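You operate a simulated robot arm through the tools that you are given. There is no shell and no other tool.

You run a simulated robot arm. Do the job below in one go: nothing can be reset, and whatever is moved stays where it is left.

Task
With the yellow block, buff the silver nameplate clean; lay the nameplate at the desk's wall end.
Fine: load the block on the green wax; put the block back; leave the gold one and the other block. Set down upright: what you pick out. What is to be rubbed or washed off counts as gone when no trace of it is left.

The check looks at the end state, three seconds after you hand in, the way a careful person would. Anything else that was tipped, shoved, dropped, spilled or broken makes it a failure.

Robot
A 7-joint arm with a two-finger gripper on a trunk, on a base that drives. Base frame: it is fixed to the floor where the robot stands at the start and does not move with it; the origin is under the middle of the robot, x ahead of it, y to its left, z up; the surface under the hand at the start is at about z = 80. Readings come in cm, degrees, newtons and seconds.
With the tool pointing down near the work surface it reaches from about 30 to 74 cm from the robot's upright axis, wherever it stands. Its first joint turns from -166.0 to 166.0 degrees. Places, roughly: green wax [40, -20, 80]; wall end of the long desk [60, -30, 80]. Payload 2.94 kg.
The tool frame sits at the grasp point between the pads (the TCP): z along the fingers, y along the line on which they close. The tips reach 3 cm beyond it. The gripper opens to 13.8 cm. The gripper's body begins 10.9 cm behind the TCP.
Orientation is that of the tool frame in the base frame, as [roll, pitch, yaw] about the fixed x, y, z axes, in that order (R = Rz(yaw) Ry(pitch) Rx(roll)). With the fingers straight down and closing along the base's y, the tool's x points along the base's -x, its y along +y and its z along -z.

Tools
- The arm moves only by the tool nudge_tool. Its argument "moves" is a list that holds one entry, the list of rows, each a list of 7 numbers: the turn, a rotation vector about the base's x, y, z in units of 5 degrees (1.0 is 5 degrees), then the shift along the base's x, y, z in units of 40 mm (1.0 is 40 mm), then the gripper command, from -1 (shut) to 1 (fully open), values between in proportion. In form: [[[wx, wy, wz, x, y, z, hand], ...]]. A call has 1 to 20 rows; each row shifts and turns the commanded pose from where the row before left it. A call with a number of a shift or a turn outside -1 to 1 is refused whole. A row lasts 0.2 s, in which the tool goes at most 5 cm and 8.6 degrees; a call with a longer step from one row to the next is refused whole, and so is a gripper value outside its range. Where a pose cannot be reached the arm comes as near as it can. A force on the tool above 90 N (or 10 N above the force at the start of the call, whichever is more), or a blocked arm, ends the call early, and 0.2 s more pass. The fingers move at their own pace and stop on an object; they squeeze with about 21 N. The grip force told is the motor's: it shows also when the fingers shut on nothing. Time passes only in rows, and 0.2 s behind the last, so rows that do not move let the fingers close. It gives the time, the measured TCP pose, the force on the tool (base axes), the opening and the grip force at its end, in the units of the frame above (readings bear some noise), with the torque about the TCP (base axes, N m) and any sound that the robot's microphone picked up.
- Cameras (640 x 400 px; columns grow to the right, rows downward): "scene" is now at [-1.65, 8.64, 148.85]; the picture's right is [-0.62, -0.79, 0.00], its down [-0.59, 0.47, -0.66] and it looks along [0.52, -0.41, -0.75] (base axes); focal length 288 px, centre (320, 200). "wrist" rides on the gripper at [7.1, 1.9, -14.6] in the tool frame; the picture's right is [-0.26, 0.97, 0.00], its down [-0.85, -0.23, -0.48] and it looks along [-0.46, -0.12, 0.88] (tool axes); focal length 280 px, centre (320, 200). There is no depth. A picture from a camera that has moved, and an enlarged one, comes with that camera's place and axes in the base frame and with its lens.
- get_image(camera): a new picture of that camera. No time passes.
- lift_body(by): slides the trunk up (or, below 0, down) by that many cm; the arm and the scene camera ride with it, the base frame stays. It gives what a move gives, with no picture.
- base_move(legs): drives the robot by 1 to 6 legs, each [ahead, left, turn to the left] in cm, cm and degrees, along the robot's own axes; the way and the turn of a leg run together, so that a leg with both is an arc; at most 150 cm and 180 degrees a leg. The arm and the cameras ride along, it lands a little off, and it stops where it bumps. It gives what a move gives.
- aim_head(pan, tilt): turns the head with the scene camera to pan (to the left, within 86 degrees either way) and tilt (down, from -29 to 69), counted from straight ahead of the robot. It gives what a move gives.
- zoom(camera, box): a new picture of the part [left, top, right, bottom] of that camera's present view, enlarged. No time passes.
- sign_off(): hands the job in; it is judged then, once.

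Places have to be worked out from the pictures, the camera data and where the tool is seen. Open the gripper and draw the arm clear of the work before you hand the job in, unless the task says otherwise.

The tools are called as a command line: name --argument value ..., lists and objects as JSON in quotes. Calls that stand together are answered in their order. nudge_tool: Moves the arm, as the interface text tells. Its arguments: {"type":"object","properties":{"moves":{"type":"array","items":{"type":"array","items":{"type":"array","items":{"type":"number"}}}}},"required":["moves"]} The other tools are called the same way: lift_body (by) slides the trunk up or down; base_move (legs) drives the base; aim_head (pan, tilt) turns the head that bears the scene camera; get_image (camera) takes a picture; zoom (camera, box) takes an enlarged picture of a part of a camera's view; sign_off () hands the job in.

At the start:

```text
time_s: 0.0
eef_pos: [42.41, -8.75, 110.74]
orientation: [180.0, 0.0, 180.0]
wrist_force: [0.5, -0.2, -0.3]
wrist_torque: [-0.02, 0.03, 0.0]
width: 13.82
finger_force: 0.0
trunk travel left (down, up): [-35.0, 10.4]
robot x, y, heading: [-0.14, -0.32, 0.0]
head pan, tilt: [-38.2, 49.0]
```

scene: 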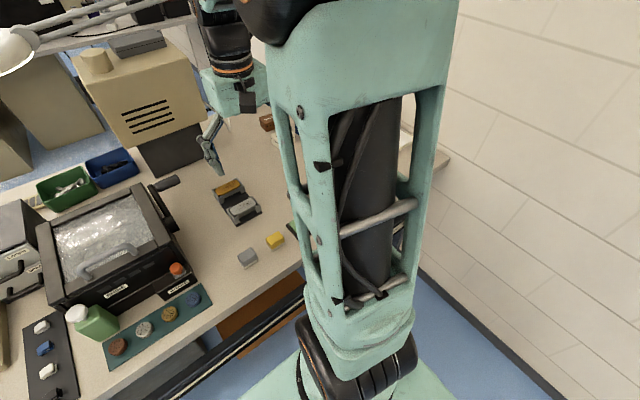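
wrist: 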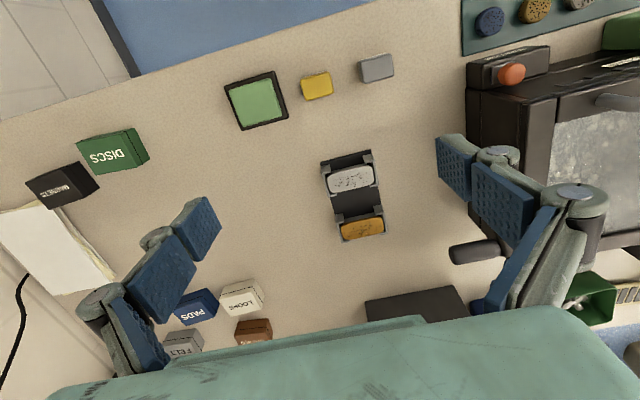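

I see the desk from the wrist: a green wax tray, yellow and grey blocks near it, and a holder with a silver and a gold plate. I'll zoom in to get the details.

zoom --camera "wrist" --box '[200, 30, 440, 260]'

zoom --camera "scene" --box '[180, 160, 320, 290]'

zoom --camera "wrist" --box '[0, 100, 320, 400]'

```text
1.74 times, centred on (320, 145) of wrist
camera zoom: at [35.27, -6.81, 125.38], right [0.26, 0.97, 0.0], down [0.85, -0.23, 0.48], along [0.46, -0.12, -0.88], focal length 488 px, centre (320, 296)
```

zoom: 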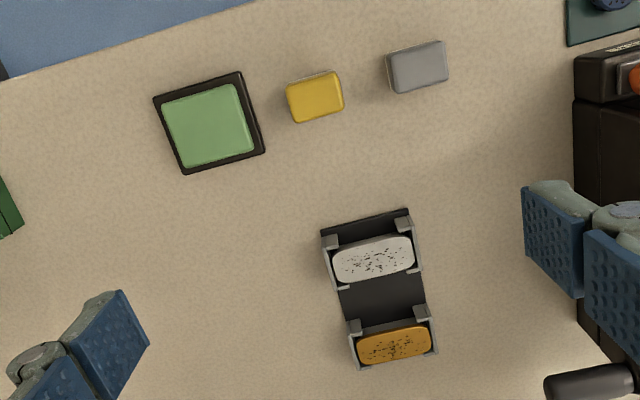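

```text
3.08 times, centred on (250, 225) of scene
camera zoom: at [-1.65, 8.64, 148.85], right [-0.62, -0.79, 0.0], down [-0.59, 0.47, -0.66], along [0.52, -0.41, -0.75], focal length 885 px, centre (535, 123)
```

zoom: 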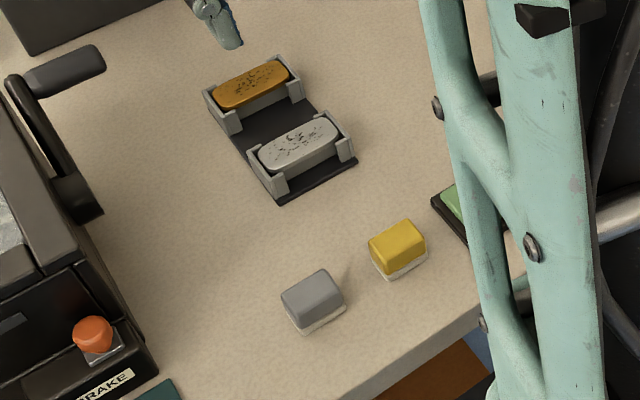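

```text
1.33 times, centred on (160, 250) of wrist
camera zoom: at [35.27, -6.81, 125.38], right [0.26, 0.97, 0.0], down [0.85, -0.23, 0.48], along [0.46, -0.12, -0.88], focal length 374 px, centre (533, 133)
```

zoom: 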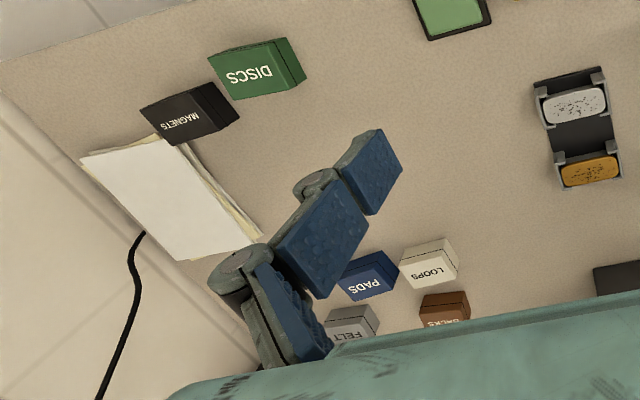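

Estimated places: yellow block about (39.6, -8.2), wax about (39.5, -17.6), silver plate about (55, -6.7), gold about (65, -6.6). I'll zoom in tighter to get edges and sizes.

zoom --camera "wrist" --box '[210, 50, 410, 140]'

zoom --camera "wrist" --box '[300, 140, 410, 250]'

zoom --camera "scene" --box '[205, 165, 265, 225]'

zoom --camera "scene" --box '[230, 220, 300, 275]'

```text
3.20 times, centred on (310, 95) of wrist
camera zoom: at [35.27, -6.81, 125.38], right [0.26, 0.97, 0.0], down [0.85, -0.23, 0.48], along [0.46, -0.12, -0.88], focal length 897 px, centre (352, 536)
```

zoom: 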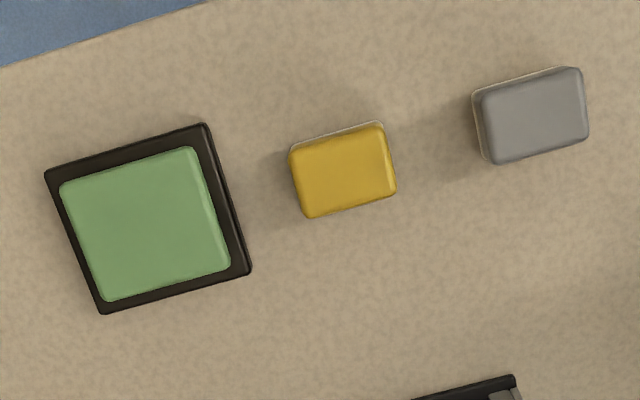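

```text
3.64 times, centred on (355, 195) of wrist
camera zoom: at [35.27, -6.81, 125.38], right [0.26, 0.97, 0.0], down [0.85, -0.23, 0.48], along [0.46, -0.12, -0.88], focal length 1020 px, centre (193, 218)
```

zoom: 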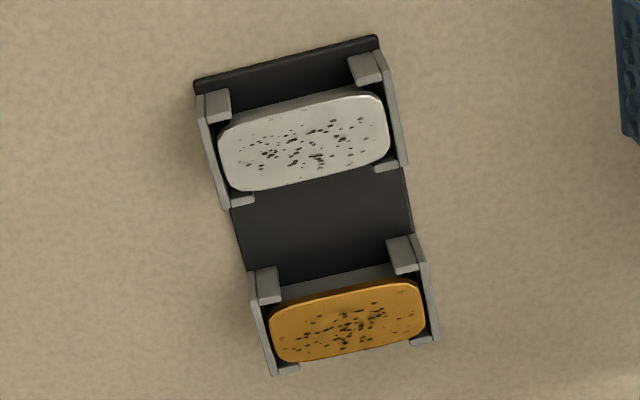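

```text
6.67 times, centred on (235, 195) of scene
camera zoom: at [-1.65, 8.64, 148.85], right [-0.62, -0.79, 0.0], down [-0.59, 0.47, -0.66], along [0.52, -0.41, -0.75], focal length 1917 px, centre (887, 233)
```

zoom: 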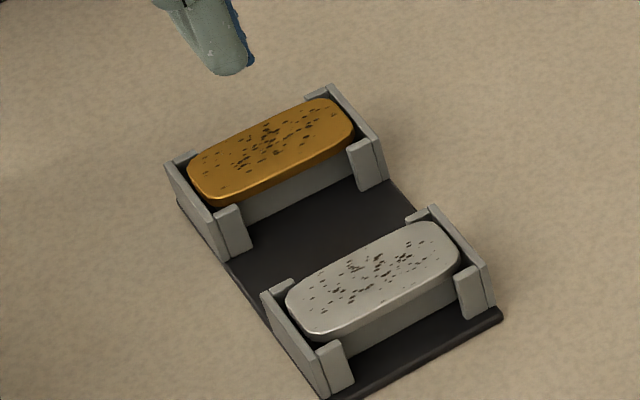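

```text
7.27 times, centred on (265, 248) of scene
camera zoom: at [-1.65, 8.64, 148.85], right [-0.62, -0.79, 0.0], down [-0.59, 0.47, -0.66], along [0.52, -0.41, -0.75], focal length 2092 px, centre (720, -146)
```

zoom: 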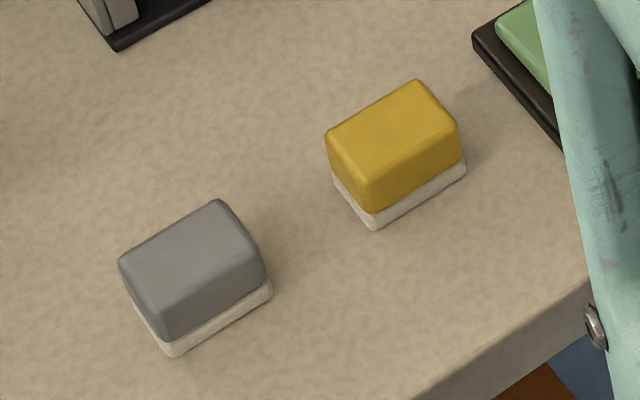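

Everything looks aligned with the base axes; the yellow block is about 4.2 cm (y) by 3.2 cm (x) with a pale felt bottom. I'll lower the hand above the block and take a closer look.

nudge_tool --moves '[[[0, 0, 0, -0.19, 0.03, -0.79, 1], [0, 0, 0, -0.19, 0.03, -0.79, 1], [0, 0, 0, -0.19, 0.03, -0.79, 1], [0, 0, 0, -0.18, 0.02, -0.79, 1], [0, 0, 0, 0, 0, 0, 1]]]'

get_image --camera "wrist"

get_image --camera "scene"

```text
time_s: 1.2
eef_pos: [39.29, -8.37, 98.06]
orientation: [179.9, -0.1, 180.0]
wrist_force: [0.0, 0.3, -0.6]
wrist_torque: [0.0, 0.01, -0.03]
width: 13.79
finger_force: 0.0
trunk travel left (down, up): [-35.0, 10.4]
robot x, y, heading: [0.11, -0.13, 0.3]
head pan, tilt: [-38.2, 49.0]
```

```text
taken
camera wrist: at [32.2, -6.41, 112.71], right [0.26, 0.96, 0.0], down [0.85, -0.23, 0.48], along [0.46, -0.12, -0.88], focal length 280 px, centre (320, 200)
```

wrist: 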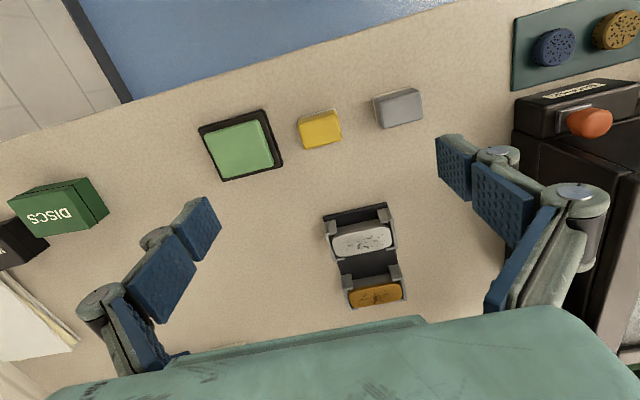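

```text
taken
camera scene: at [-1.64, 8.64, 148.85], right [-0.62, -0.79, 0.0], down [-0.59, 0.47, -0.66], along [0.52, -0.41, -0.75], focal length 288 px, centre (320, 200)
```

scene: 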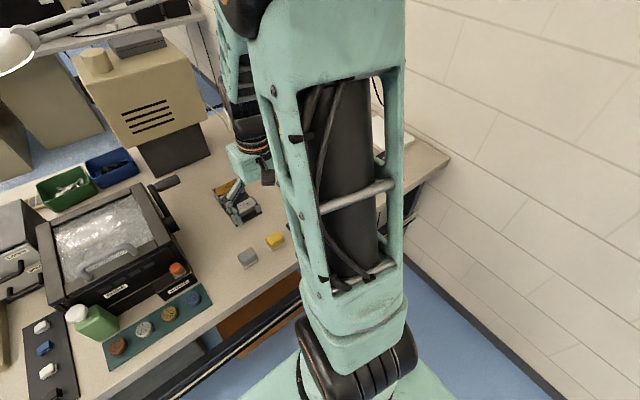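

The hand is above the block. I'll enlarge the block, plate and the wall-end area from here to triangulate heights.

zoom --camera "wrist" --box '[280, 90, 360, 160]'

zoom --camera "wrist" --box '[310, 190, 420, 320]'

zoom --camera "wrist" --box '[190, 100, 290, 190]'

```text
5.71 times, centred on (320, 125) of wrist
camera zoom: at [32.2, -6.41, 112.71], right [0.26, 0.96, 0.0], down [0.85, -0.23, 0.48], along [0.46, -0.12, -0.88], focal length 1602 px, centre (320, 629)
```

zoom: 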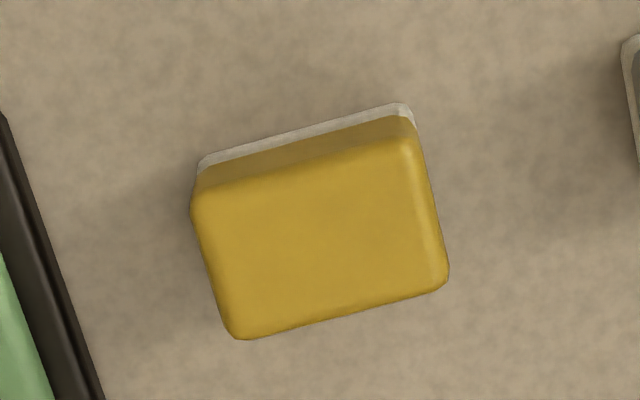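

```text
3.08 times, centred on (365, 255) of wrist
camera zoom: at [32.2, -6.41, 112.71], right [0.26, 0.96, 0.0], down [0.85, -0.23, 0.48], along [0.46, -0.12, -0.88], focal length 863 px, centre (182, 31)
```

zoom: 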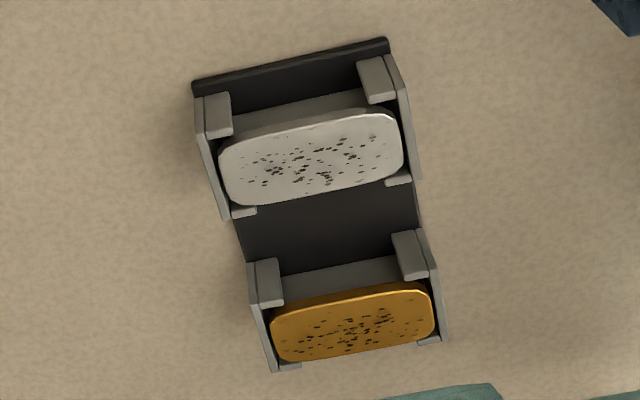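

```text
4.44 times, centred on (240, 145) of wrist
camera zoom: at [32.2, -6.41, 112.71], right [0.26, 0.96, 0.0], down [0.85, -0.23, 0.48], along [0.46, -0.12, -0.88], focal length 1246 px, centre (676, 444)
```

zoom: 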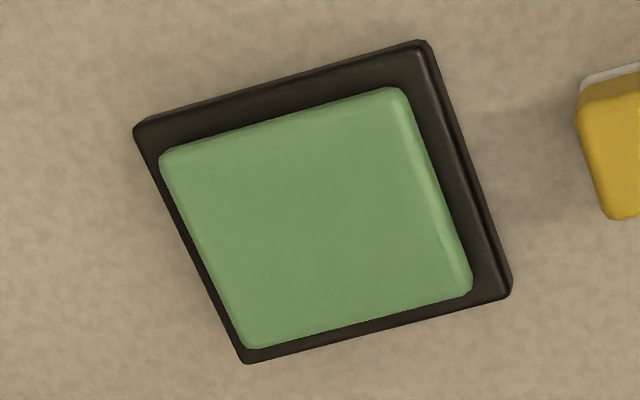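

Triangulation puts the yellow block's top centre at about (39.4, -8.3, 84.2). The grey neighbour starts near y = -2, so I narrow the fingers to about 6.5 cm while still high and check the picture before going down.

nudge_tool --moves '[[[0, 0, 0, 0.02, 0.02, -0.5, -0.06], [0, 0, 0, 0, 0, -0.5, -0.06], [0, 0, 0, 0, 0, -0.25, -0.06], [0, 0, 0, 0, 0, 0, -0.06]]]'

get_image --camera "wrist"

zoom --camera "scene" --box '[180, 130, 330, 290]'

```text
time_s: 2.2
eef_pos: [39.47, -8.34, 93.08]
orientation: [-179.8, -0.1, 180.0]
wrist_force: [-1.1, 0.5, 0.8]
wrist_torque: [0.01, -0.03, 0.01]
width: 6.46
finger_force: 0.0
trunk travel left (down, up): [-35.0, 10.4]
robot x, y, heading: [-0.3, 0.12, 0.0]
head pan, tilt: [-38.2, 49.0]
```

```text
taken
camera wrist: at [32.3, -6.34, 107.76], right [0.26, 0.97, 0.0], down [0.85, -0.23, 0.48], along [0.46, -0.12, -0.88], focal length 280 px, centre (320, 200)
```

wrist: 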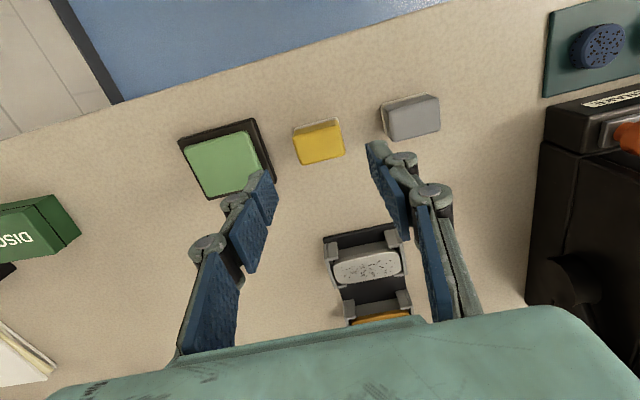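

```text
2.50 times, centred on (255, 210) of scene
camera zoom: at [-1.64, 8.64, 148.85], right [-0.62, -0.79, 0.0], down [-0.59, 0.47, -0.66], along [0.52, -0.41, -0.75], focal length 719 px, centre (482, 175)
```

zoom: 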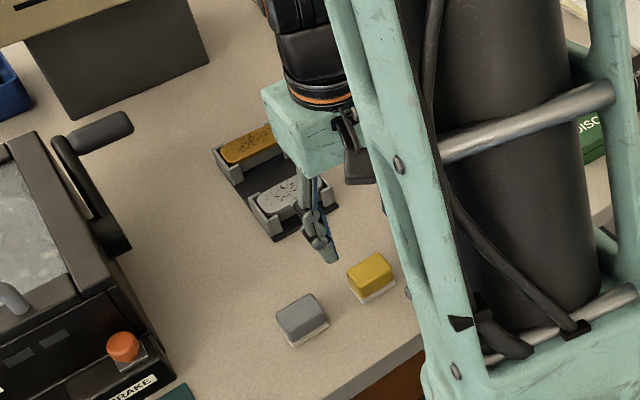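

Finger spacing clears both neighbours. I'll descend to TCP z ≈ 84.7 with the fingers either side of the block, without closing yet, watching force.

nudge_tool --moves '[[[0, 0, 0, -0.01, 0.01, -0.7, -0.06], [0, 0, 0, 0, 0, -0.7, -0.06], [0, 0, 0, 0, 0, -0.4, -0.06], [0, 0, 0, 0, 0, -0.3, -0.06], [0, 0, 0, 0, 0, 0, -0.06]]]'

get_image --camera "wrist"

zoom --camera "scene" --box '[210, 190, 310, 290]'

```text
time_s: 3.4
eef_pos: [39.63, -8.1, 84.76]
orientation: [-179.9, -0.1, -179.9]
wrist_force: [-1.0, 0.3, -0.5]
wrist_torque: [0.01, 0.02, 0.01]
width: 6.5
finger_force: 0.1
trunk travel left (down, up): [-35.0, 10.4]
robot x, y, heading: [-0.36, -0.11, 0.0]
head pan, tilt: [-38.2, 49.0]
```

```text
taken
camera wrist: at [32.41, -6.22, 99.38], right [0.26, 0.96, 0.0], down [0.85, -0.23, 0.48], along [0.46, -0.12, -0.88], focal length 280 px, centre (320, 200)
```

wrist: 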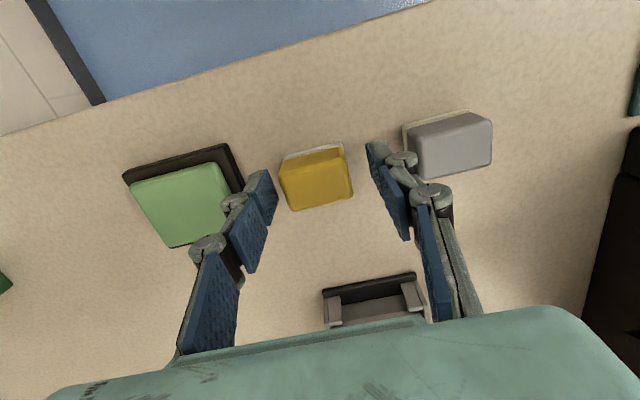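

```text
4.00 times, centred on (260, 240) of scene
camera zoom: at [-1.64, 8.64, 148.85], right [-0.62, -0.79, 0.0], down [-0.59, 0.47, -0.66], along [0.52, -0.41, -0.75], focal length 1150 px, centre (560, 40)
```

zoom: 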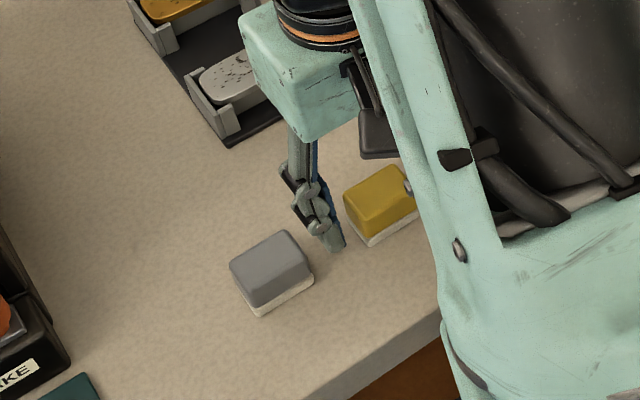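

The fingers straddle the block with clearance and no contact. Closing now.

nudge_tool --moves '[[[0, 0, 0, 0, 0, 0, -0.5], [0, 0, 0, 0, 0, 0, -1], [0, 0, 0, 0, 0, 0, -1], [0, 0, 0, 0, 0, 0, -1], [0, 0, 0, 0, 0, 0, -1]]]'

get_image --camera "wrist"

```text
time_s: 4.6
eef_pos: [39.57, -8.15, 84.87]
orientation: [-180.0, 0.0, -180.0]
wrist_force: [-0.2, 0.4, -0.4]
wrist_torque: [0.02, 0.02, -0.01]
width: 4.32
finger_force: 20.9
trunk travel left (down, up): [-35.0, 10.4]
robot x, y, heading: [-0.08, 0.19, -0.4]
head pan, tilt: [-38.2, 49.0]
```

```text
taken
camera wrist: at [32.4, -6.22, 99.4], right [0.26, 0.97, 0.0], down [0.85, -0.23, 0.48], along [0.46, -0.12, -0.88], focal length 280 px, centre (320, 200)
```

wrist: 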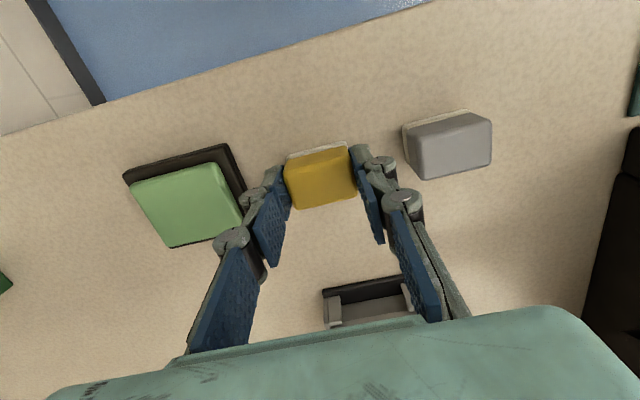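

The block is held (4.3 cm, 21 N). I'll lift it straight up and carry it over to above the wax at about (39.75, -17.9).

nudge_tool --moves '[[[0, 0, 0, 0, 0, 0.3, -1], [0, 0, 0, 0, 0, 0.6, -1], [0, 0, 0, 0, 0, 0.6, -1], [0, 0, 0, 0.02, -0.6, 0, -1], [0, 0, 0, 0.02, -0.6, 0, -1], [0, 0, 0, 0.02, -0.6, 0, -1], [0, 0, 0, 0, -0.6, 0, -1], [0, 0, 0, 0, 0, 0, -1]]]'

get_image --camera "wrist"

get_image --camera "scene"

```text
time_s: 6.4
eef_pos: [39.73, -17.77, 90.8]
orientation: [180.0, 0.1, 180.0]
wrist_force: [-0.4, 0.1, -0.4]
wrist_torque: [0.01, 0.04, 0.01]
width: 0.0
finger_force: 20.9
trunk travel left (down, up): [-35.0, 10.4]
robot x, y, heading: [-0.04, 0.32, 0.0]
head pan, tilt: [-38.2, 49.0]
```

```text
taken
camera wrist: at [32.64, -15.87, 105.39], right [0.26, 0.97, 0.0], down [0.85, -0.23, 0.48], along [0.46, -0.12, -0.88], focal length 280 px, centre (320, 200)
```

wrist: 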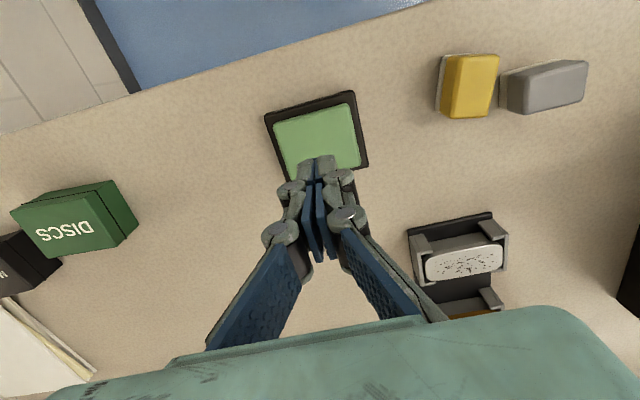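

```text
taken
camera scene: at [-1.65, 8.63, 148.85], right [-0.62, -0.79, 0.0], down [-0.59, 0.47, -0.66], along [0.52, -0.41, -0.75], focal length 288 px, centre (320, 200)
```

scene: 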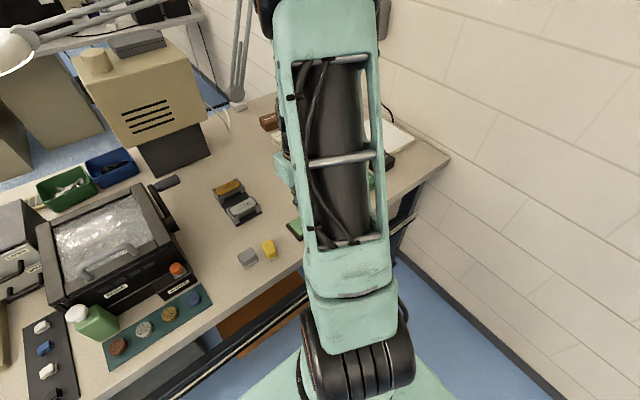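

The width reads 0.0 — the block slipped out of the grip and sits on the desk nearer the grey one. I need to see its pose precisely.

zoom --camera "wrist" --box '[410, 30, 610, 140]'

zoom --camera "scene" --box '[225, 225, 295, 280]'

```text
3.20 times, centred on (510, 85) of wrist
camera zoom: at [32.64, -15.87, 105.39], right [0.26, 0.97, 0.0], down [0.85, -0.23, 0.48], along [0.46, -0.12, -0.88], focal length 897 px, centre (-288, 568)
```

zoom: 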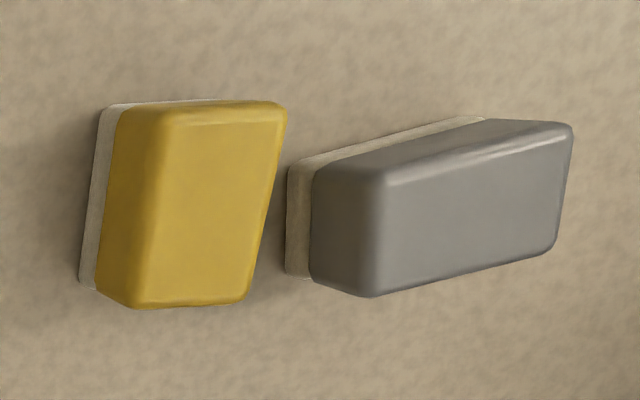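

```text
7.27 times, centred on (260, 252) of scene
camera zoom: at [-1.65, 8.63, 148.85], right [-0.62, -0.79, 0.0], down [-0.59, 0.47, -0.66], along [0.52, -0.41, -0.75], focal length 2092 px, centre (756, -182)
```

zoom: 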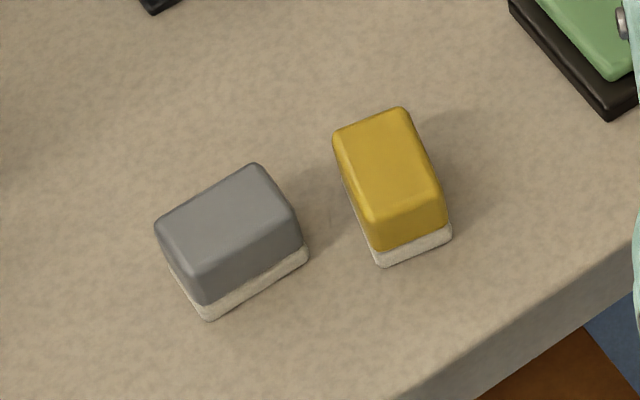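

The yellow block is still upright, at about (37.9, -5.9), turned so its long side runs roughly along x (about -12°); the grey one hasn't moved. I'll rise, turn the hand about 78° so it grips the long side well away from the grey block, and look again from above.

nudge_tool --moves '[[[0, 0, 0, 0, 0, 0.8, -1], [0, 0, 0, 0, 0, 0.8, -0.5], [0, 0, 0.975, -0.03, 0.187, 0, 0], [0, 0, 0.975, -0.03, 0.187, 0, 0], [0, 0, 0.975, -0.03, 0.187, 0, 0], [0, 0, 0.975, -0.03, 0.187, 0, 0], [0, 0, 0.975, -0.03, 0.187, 0, 0], [0, 0, 0.975, -0.03, 0.187, 0, 0], [0, 0, 0.975, -0.03, 0.187, 0, 0], [0, 0, 0.975, -0.03, 0.187, 0, 0], [0, 0, 0.975, -0.03, 0.187, 0, 0], [0, 0, 0.975, -0.03, 0.187, 0, 0], [0, 0, 0.975, -0.03, 0.187, 0, 0], [0, 0, 0.975, -0.03, 0.187, 0, 0], [0, 0, 0.975, -0.03, 0.187, 0, 0], [0, 0, 0.975, -0.03, 0.187, 0, 0], [0, 0, 0.975, -0.03, 0.187, 0, 0], [0, 0, 0.975, -0.03, 0.187, 0, 0], [0, 0, 0, 0, 0, 0, 0]]]'

get_image --camera "wrist"

get_image --camera "scene"

```text
time_s: 10.4
eef_pos: [37.68, -5.77, 97.03]
orientation: [-180.0, 0.0, -101.8]
wrist_force: [0.0, 0.8, -0.4]
wrist_torque: [-0.03, 0.0, 0.01]
width: 6.87
finger_force: 0.1
trunk travel left (down, up): [-35.0, 10.4]
robot x, y, heading: [-0.32, -0.46, -0.1]
head pan, tilt: [-38.2, 49.0]
```

```text
taken
camera wrist: at [34.37, -12.29, 111.66], right [-0.89, 0.45, 0.0], down [0.4, 0.78, 0.48], along [0.22, 0.42, -0.88], focal length 280 px, centre (320, 200)
```

wrist: 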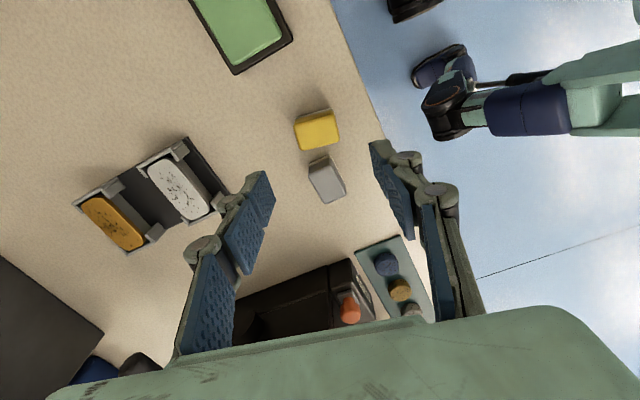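

```text
taken
camera scene: at [-1.65, 8.64, 148.85], right [-0.62, -0.79, 0.0], down [-0.59, 0.47, -0.66], along [0.52, -0.41, -0.75], focal length 288 px, centre (320, 200)
```

scene: 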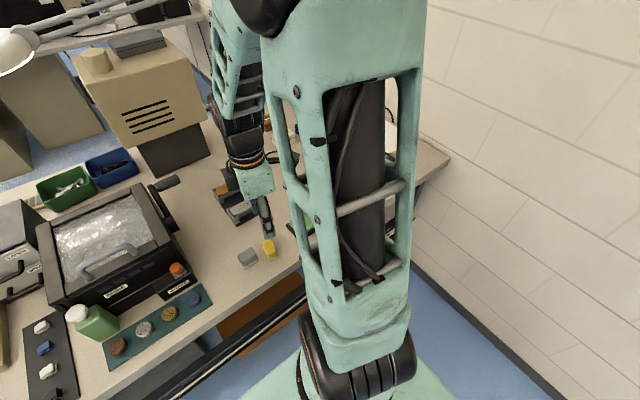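

zoom --camera "wrist" --box '[270, 90, 370, 215]'

zoom --camera "scene" --box '[225, 170, 305, 280]'

```text
3.20 times, centred on (320, 152) of wrist
camera zoom: at [34.37, -12.29, 111.66], right [-0.89, 0.45, 0.0], down [0.4, 0.78, 0.48], along [0.22, 0.42, -0.88], focal length 897 px, centre (320, 352)
```

zoom: 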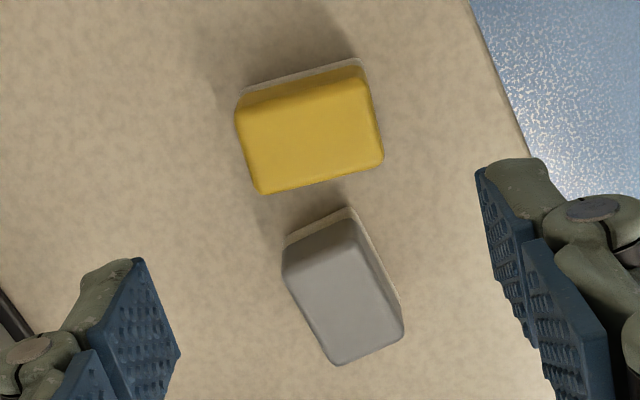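

```text
3.64 times, centred on (265, 225) of scene
camera zoom: at [-1.65, 8.64, 148.85], right [-0.62, -0.79, 0.0], down [-0.59, 0.47, -0.66], along [0.52, -0.41, -0.75], focal length 1046 px, centre (520, 109)
```

zoom: 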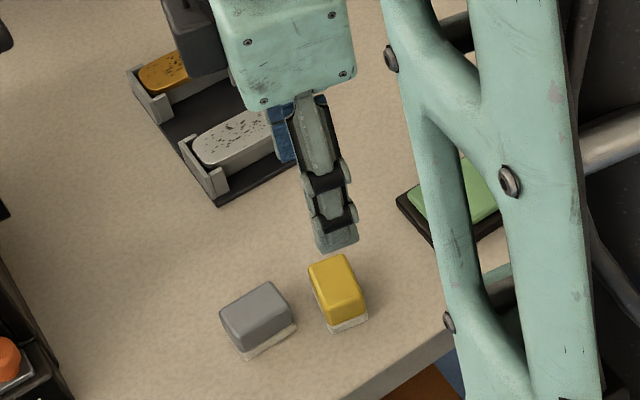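

The tool axis matches the block's long axis; the block centre is about (37.92, -5.86), 0.2 cm off the tool. I'll correct and descend deeper this time (tips about 1 cm above the desk), still open.

nudge_tool --moves '[[[0, 0, 0, 0.055, -0.03, -0.8, -0.05], [0, 0, 0, 0, 0, -0.8, -0.05], [0, 0, 0, 0, 0, -0.8, -0.05], [0, 0, 0, 0, 0, -0.5, -0.05], [0, 0, 0, 0, 0, -0.36, -0.05], [0, 0, 0, 0, 0, 0, -0.05]]]'

get_image --camera "wrist"

zoom --camera "scene" --box '[225, 190, 305, 290]'

```text
time_s: 11.8
eef_pos: [37.87, -5.92, 83.95]
orientation: [180.0, 0.0, -101.9]
wrist_force: [-0.3, 0.1, -0.2]
wrist_torque: [0.01, -0.04, -0.01]
width: 6.55
finger_force: 0.0
trunk travel left (down, up): [-35.0, 10.4]
robot x, y, heading: [-0.08, -0.04, -0.2]
head pan, tilt: [-38.2, 49.0]
```

```text
taken
camera wrist: at [34.56, -12.5, 98.63], right [-0.89, 0.46, 0.0], down [0.4, 0.78, 0.48], along [0.22, 0.42, -0.88], focal length 280 px, centre (320, 200)
```

wrist: 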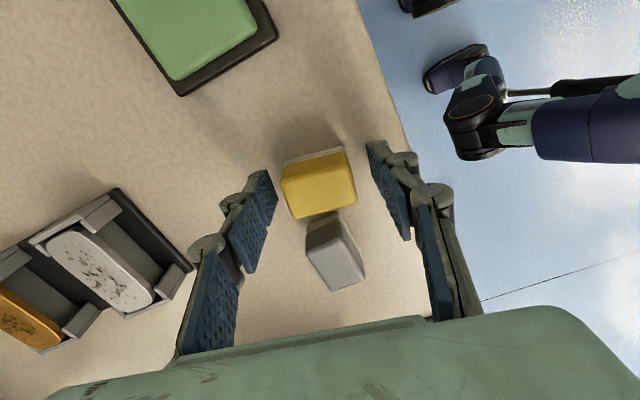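

```text
4.00 times, centred on (265, 240) of scene
camera zoom: at [-1.64, 8.64, 148.85], right [-0.62, -0.79, 0.0], down [-0.59, 0.47, -0.66], along [0.52, -0.41, -0.75], focal length 1150 px, centre (540, 40)
```

zoom: 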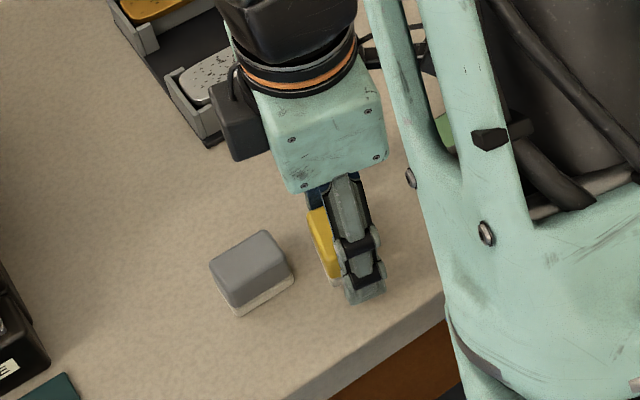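

No contact yet, block centred between the pads. Closing, then a short slow lift of about 0.8 cm to test the hold.

nudge_tool --moves '[[[0, 0, 0, 0, 0, 0, -0.3], [0, 0, 0, 0, 0, 0, -1], [0, 0, 0, 0, 0, 0, -1], [0, 0, 0, 0, 0, 0, -1], [0, 0, 0, 0, 0, 0, -1]]]'

zoom --camera "wrist" --box '[220, 110, 440, 300]'

zoom --camera "scene" --box '[225, 190, 305, 290]'

```text
time_s: 13.0
eef_pos: [38.07, -5.99, 83.93]
orientation: [180.0, 0.0, -101.9]
wrist_force: [-0.1, -0.5, -0.5]
wrist_torque: [0.02, 0.0, -0.02]
width: 4.32
finger_force: 21.0
trunk travel left (down, up): [-35.0, 10.4]
robot x, y, heading: [-0.04, -0.05, 0.1]
head pan, tilt: [-38.2, 49.0]
```

```text
2.11 times, centred on (330, 205) of wrist
camera zoom: at [34.56, -12.51, 98.65], right [-0.89, 0.46, 0.0], down [0.4, 0.78, 0.48], along [0.22, 0.42, -0.88], focal length 590 px, centre (299, 190)
```

zoom: 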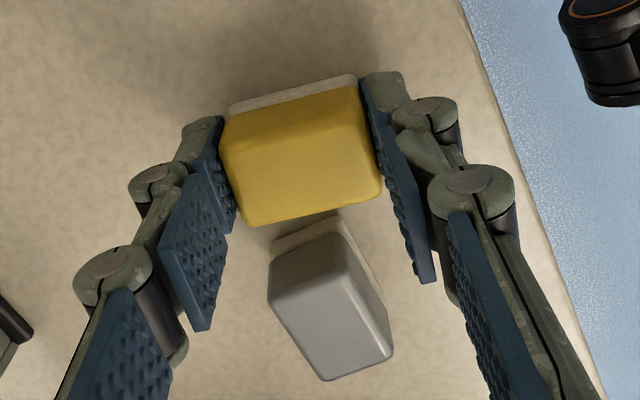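

```text
4.00 times, centred on (265, 240) of scene
camera zoom: at [-1.64, 8.64, 148.85], right [-0.62, -0.79, 0.0], down [-0.59, 0.47, -0.66], along [0.52, -0.41, -0.75], focal length 1150 px, centre (540, 40)
```

zoom: 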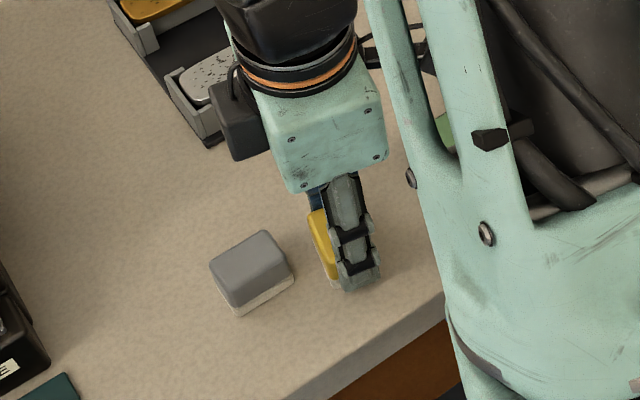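

Grip reads 4.32 cm at 21 N with pads flat on both ends. Now a slow test lift.

nudge_tool --moves '[[[0, 0, 0, 0, 0, 0.05, -1], [0, 0, 0, 0, 0, 0.05, -1], [0, 0, 0, 0, 0, 0.1, -1], [0, 0, 0, 0, 0, 0.1, -1], [0, 0, 0, 0, 0, 0, -1]]]'

zoom --camera "wrist" --box '[220, 110, 440, 300]'

zoom --camera "scene" --box '[225, 190, 305, 290]'

```text
time_s: 14.2
eef_pos: [37.95, -5.9, 85.32]
orientation: [180.0, 0.0, -101.9]
wrist_force: [0.0, 0.3, -0.5]
wrist_torque: [0.02, 0.01, -0.01]
width: 4.29
finger_force: 21.6
trunk travel left (down, up): [-35.0, 10.4]
robot x, y, heading: [-0.18, -0.08, 0.0]
head pan, tilt: [-38.2, 49.0]
```

```text
2.11 times, centred on (330, 205) of wrist
camera zoom: at [34.56, -12.45, 99.87], right [-0.89, 0.46, 0.0], down [0.4, 0.78, 0.48], along [0.22, 0.42, -0.88], focal length 590 px, centre (299, 190)
```

zoom: 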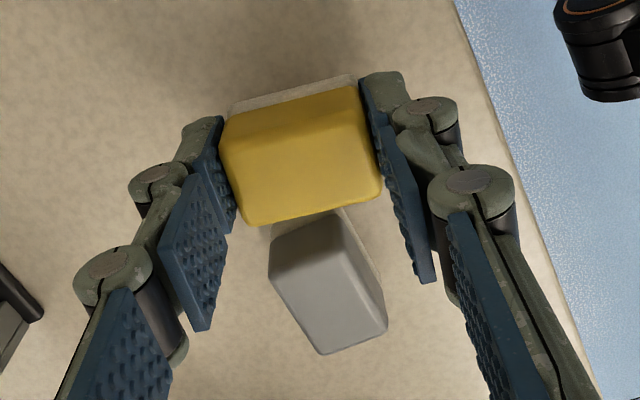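

```text
4.00 times, centred on (265, 240) of scene
camera zoom: at [-1.64, 8.64, 148.85], right [-0.62, -0.79, 0.0], down [-0.59, 0.47, -0.66], along [0.52, -0.41, -0.75], focal length 1150 px, centre (540, 40)
```

zoom: 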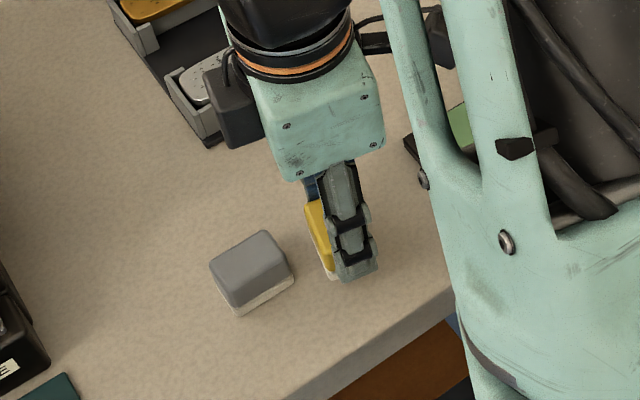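

The block came up with the hand this time (width still 4.29). I'll lift it further gently, pause, and check it is still held before any sideways travel.

nudge_tool --moves '[[[0, 0, 0, 0, 0, 0.15, -1], [0, 0, 0, 0, 0, 0.25, -1], [0, 0, 0, 0, 0, 0.3, -1], [0, 0, 0, 0, 0, 0.3, -1], [0, 0, 0, 0, 0, 0.3, -1], [0, 0, 0, 0, 0, 0.15, -1], [0, 0, 0, 0, 0, 0, -1]]]'

zoom --camera "wrist" --box '[220, 110, 440, 300]'

zoom --camera "scene" --box '[225, 170, 305, 290]'

```text
time_s: 15.8
eef_pos: [37.95, -5.95, 91.18]
orientation: [-180.0, 0.0, -101.9]
wrist_force: [-0.6, 0.0, 0.0]
wrist_torque: [0.02, -0.02, 0.0]
width: 4.31
finger_force: 21.1
trunk travel left (down, up): [-35.0, 10.4]
robot x, y, heading: [0.06, -0.17, 0.1]
head pan, tilt: [-38.2, 49.0]
```

```text
2.11 times, centred on (330, 205) of wrist
camera zoom: at [34.56, -12.34, 105.71], right [-0.89, 0.46, 0.0], down [0.4, 0.78, 0.48], along [0.22, 0.42, -0.88], focal length 590 px, centre (299, 190)
```

zoom: 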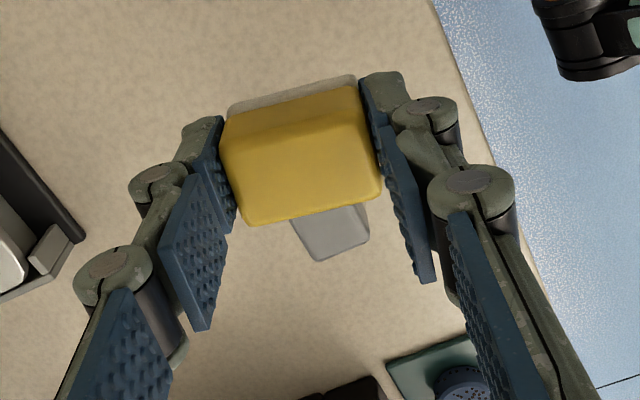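

```text
3.33 times, centred on (265, 230) of scene
camera zoom: at [-1.64, 8.64, 148.85], right [-0.62, -0.79, 0.0], down [-0.59, 0.47, -0.66], along [0.52, -0.41, -0.75], focal length 959 px, centre (503, 100)
```

zoom: 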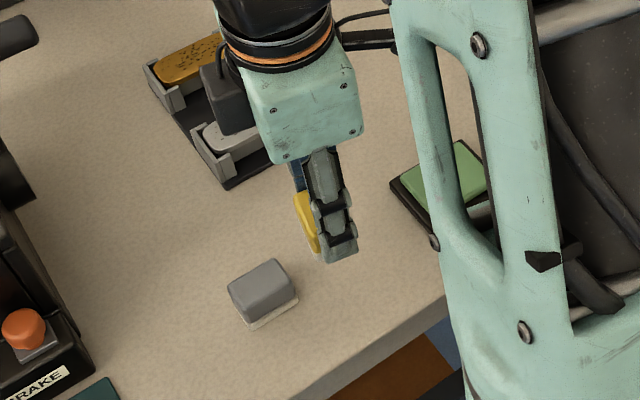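

Held firmly at z = 91. Now I carry it to above the wax while turning about 12° so its long side lies along x.

nudge_tool --moves '[[[0, 0, 0.1, 0.02, -0.1, 0, -1], [0, 0, 0.3, 0.05, -0.3, 0, -1], [0, 0, 0.3, 0.06, -0.36, 0, -1], [0, 0, 0.3, 0.06, -0.4, 0, -1], [0, 0, 0.3, 0.06, -0.4, 0, -1], [0, 0, 0.3, 0.06, -0.4, 0, -1], [0, 0, 0.3, 0.06, -0.4, 0, -1], [0, 0, 0.3, 0.06, -0.36, 0, -1], [0, 0, 0.18, 0.02, -0.28, 0, -1], [0, 0, 0, 0, 0, 0, -1]]]'

get_image --camera "wrist"

get_image --camera "scene"

```text
time_s: 18.0
eef_pos: [39.82, -17.86, 91.05]
orientation: [180.0, 0.0, -90.0]
wrist_force: [0.5, 0.4, -1.0]
wrist_torque: [0.05, 0.03, 0.02]
width: 4.31
finger_force: 20.8
trunk travel left (down, up): [-35.0, 10.4]
robot x, y, heading: [-0.12, -0.05, 0.2]
head pan, tilt: [-38.2, 49.0]
```

```text
taken
camera wrist: at [37.75, -24.95, 105.65], right [-0.97, 0.26, 0.0], down [0.23, 0.85, 0.48], along [0.12, 0.46, -0.88], focal length 280 px, centre (320, 200)
```

wrist: 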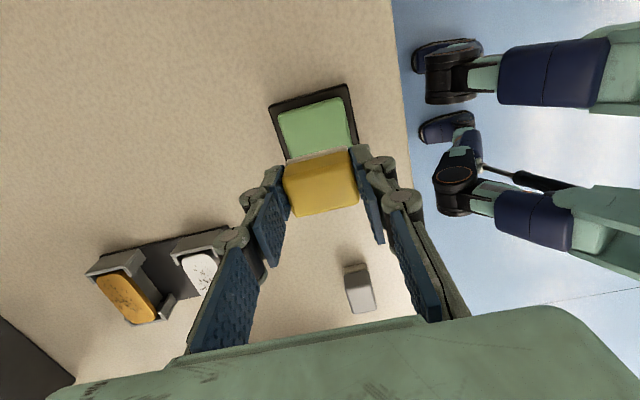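

```text
taken
camera scene: at [-1.64, 8.64, 148.85], right [-0.62, -0.79, 0.0], down [-0.59, 0.47, -0.66], along [0.52, -0.41, -0.75], focal length 288 px, centre (320, 200)
```

scene: 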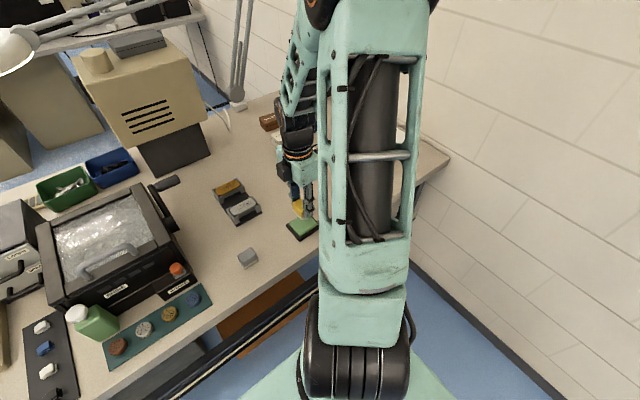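

Block held over the wax (wax spans about x 37.1–42.6, y -21.3 to -14.8). I'll lower it to just above the expected contact height.

nudge_tool --moves '[[[0, 0, 0, 0, 0, -0.4, -1], [0, 0, 0, 0, 0, -0.5, -1], [0, 0, 0, 0, 0, -0.3, -1], [0, 0, 0, 0, 0, 0, -1]]]'

get_image --camera "wrist"

zoom --camera "scene" --box '[260, 180, 350, 260]'

```text
time_s: 19.0
eef_pos: [39.8, -17.85, 86.24]
orientation: [-180.0, 0.0, -90.0]
wrist_force: [0.7, 0.1, -0.4]
wrist_torque: [0.01, 0.0, 0.01]
width: 4.31
finger_force: 21.1
trunk travel left (down, up): [-35.0, 10.4]
robot x, y, heading: [-0.03, -0.24, 0.0]
head pan, tilt: [-38.2, 49.0]
```

```text
taken
camera wrist: at [37.83, -24.94, 100.89], right [-0.97, 0.26, 0.0], down [0.23, 0.85, 0.48], along [0.12, 0.46, -0.88], focal length 280 px, centre (320, 200)
```

wrist: 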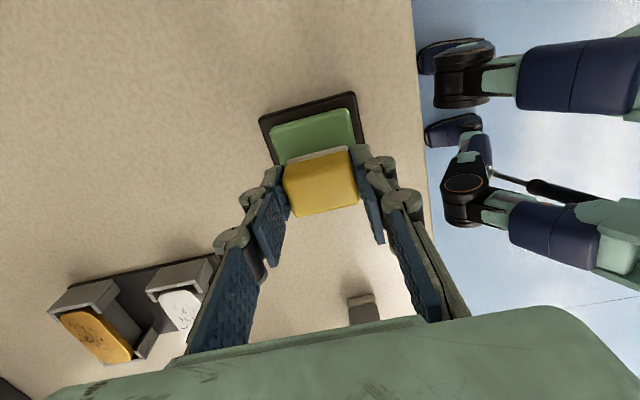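

```text
5.00 times, centred on (305, 220) of scene
camera zoom: at [-1.64, 8.64, 148.85], right [-0.62, -0.79, 0.0], down [-0.59, 0.47, -0.66], along [0.52, -0.41, -0.75], focal length 1438 px, centre (395, 100)
```

zoom: 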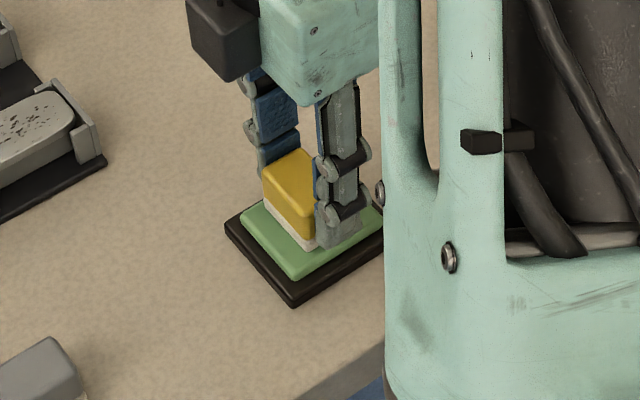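

The felt is almost on the wax. I'll lower in small steps and read the force.

nudge_tool --moves '[[[0, 0, 0, 0, 0, -0.05, -1], [0, 0, 0, 0, 0, -0.05, -1], [0, 0, 0, 0, 0, 0, -1]]]'

```text
time_s: 19.8
eef_pos: [39.8, -17.87, 85.97]
orientation: [-179.9, -0.1, -90.0]
wrist_force: [-2.0, 0.0, 22.5]
wrist_torque: [0.04, 0.11, -0.01]
width: 4.28
finger_force: 20.5
trunk travel left (down, up): [-35.0, 10.4]
robot x, y, heading: [0.01, -0.21, -0.1]
head pan, tilt: [-38.2, 49.0]
```

Contact with 22 N at TCP z ≈ 86.0, a bit firm. I'll ease off slightly and rub gently back and forth on the wax.

nudge_tool --moves '[[[0, 0, 0, 0, 0, 0.02, -1], [0, 0, 0, 0, 0.08, 0, -1], [0, 0, 0, 0, 0.1, 0, -1], [0, 0, 0, 0, -0.1, 0, -1], [0, 0, 0, 0, -0.15, 0, -1], [0, 0, 0, 0, -0.15, 0, -1], [0, 0, 0, 0, 0.1, 0, -1], [0, 0, 0, 0, 0.12, 0, -1], [0, 0, 0, 0, 0, 0, -1]]]'

zoom --camera "scene" --box '[260, 180, 350, 260]'

zoom --camera "wrist" --box '[220, 80, 440, 270]'

```text
time_s: 21.8
eef_pos: [39.73, -17.98, 86.04]
orientation: [180.0, 0.1, -89.9]
wrist_force: [-1.1, -3.9, 10.7]
wrist_torque: [-0.23, 0.01, -0.01]
width: 4.3
finger_force: 21.0
trunk travel left (down, up): [-35.0, 10.4]
robot x, y, heading: [0.29, -0.49, -0.1]
head pan, tilt: [-38.2, 49.0]
```

```text
5.00 times, centred on (305, 220) of scene
camera zoom: at [-1.74, 8.64, 148.84], right [-0.62, -0.79, 0.0], down [-0.59, 0.47, -0.66], along [0.52, -0.41, -0.75], focal length 1438 px, centre (395, 100)
```

zoom: 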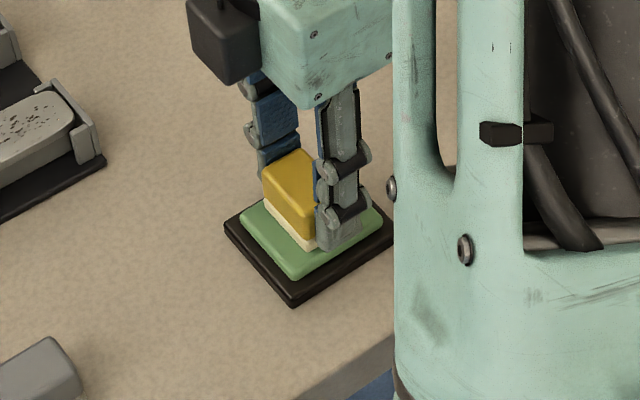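

```text
2.11 times, centred on (330, 175) of wrist
camera zoom: at [37.79, -24.96, 100.64], right [-0.96, 0.26, 0.0], down [0.23, 0.85, 0.48], along [0.13, 0.46, -0.88], focal length 590 px, centre (299, 253)
```

zoom: 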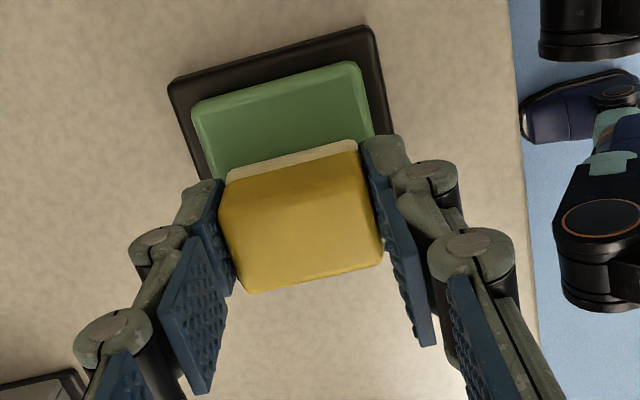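

Force is about 11 N and the block is steady. One more rubbing pass over the wax, then lift off and look.

nudge_tool --moves '[[[0, 0, 0, 0, 0.12, 0, -1], [0, 0, 0, 0, 0.12, 0, -1], [0, 0, 0, 0.05, -0.1, 0, -1], [0, 0, 0, 0.05, -0.14, 0, -1], [0, 0, 0, -0.05, -0.14, 0, -1], [0, 0, 0, -0.1, 0.1, 0, -1], [0, 0, 0, 0, 0.12, 0, -1], [0, 0, 0, 0.05, -0.08, 0, -1], [0, 0, 0, 0, 0, 0, -1], [0, 0, 0, 0, 0, 0.1, -1], [0, 0, 0, 0, 0, 0.3, -1], [0, 0, 0, 0, 0, 0.5, -1], [0, 0, 0, 0, 0, 0.5, -1], [0, 0, 0, 0, 0, 0.2, -1], [0, 0, 0, 0, 0, 0, -1]]]'

get_image --camera "wrist"

zoom --camera "scene" --box '[260, 160, 350, 260]'

```text
time_s: 25.0
eef_pos: [39.72, -17.89, 92.46]
orientation: [-180.0, 0.0, -90.0]
wrist_force: [0.6, 0.4, -0.4]
wrist_torque: [-0.03, 0.0, -0.03]
width: 4.31
finger_force: 20.6
trunk travel left (down, up): [-35.0, 10.4]
robot x, y, heading: [0.44, 0.11, -0.3]
head pan, tilt: [-38.2, 49.0]
```

```text
taken
camera wrist: at [37.88, -24.94, 107.06], right [-0.96, 0.26, 0.0], down [0.23, 0.85, 0.48], along [0.12, 0.46, -0.88], focal length 280 px, centre (320, 200)
```

wrist: 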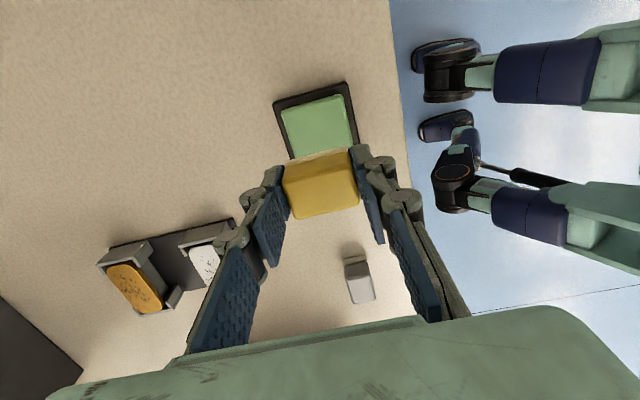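

```text
4.00 times, centred on (305, 210) of scene
camera zoom: at [-1.64, 8.64, 148.85], right [-0.62, -0.79, 0.0], down [-0.59, 0.47, -0.66], along [0.52, -0.41, -0.75], focal length 1150 px, centre (380, 160)
```

zoom: 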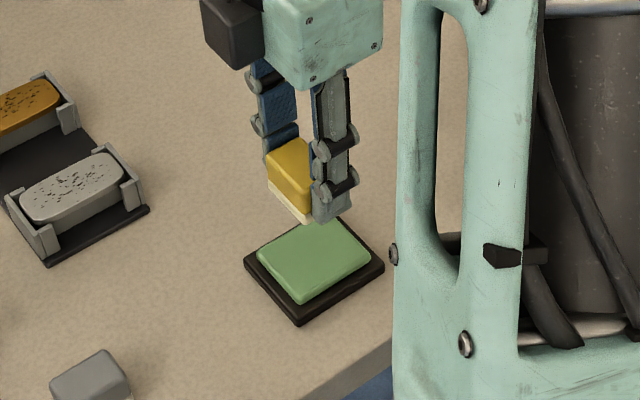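

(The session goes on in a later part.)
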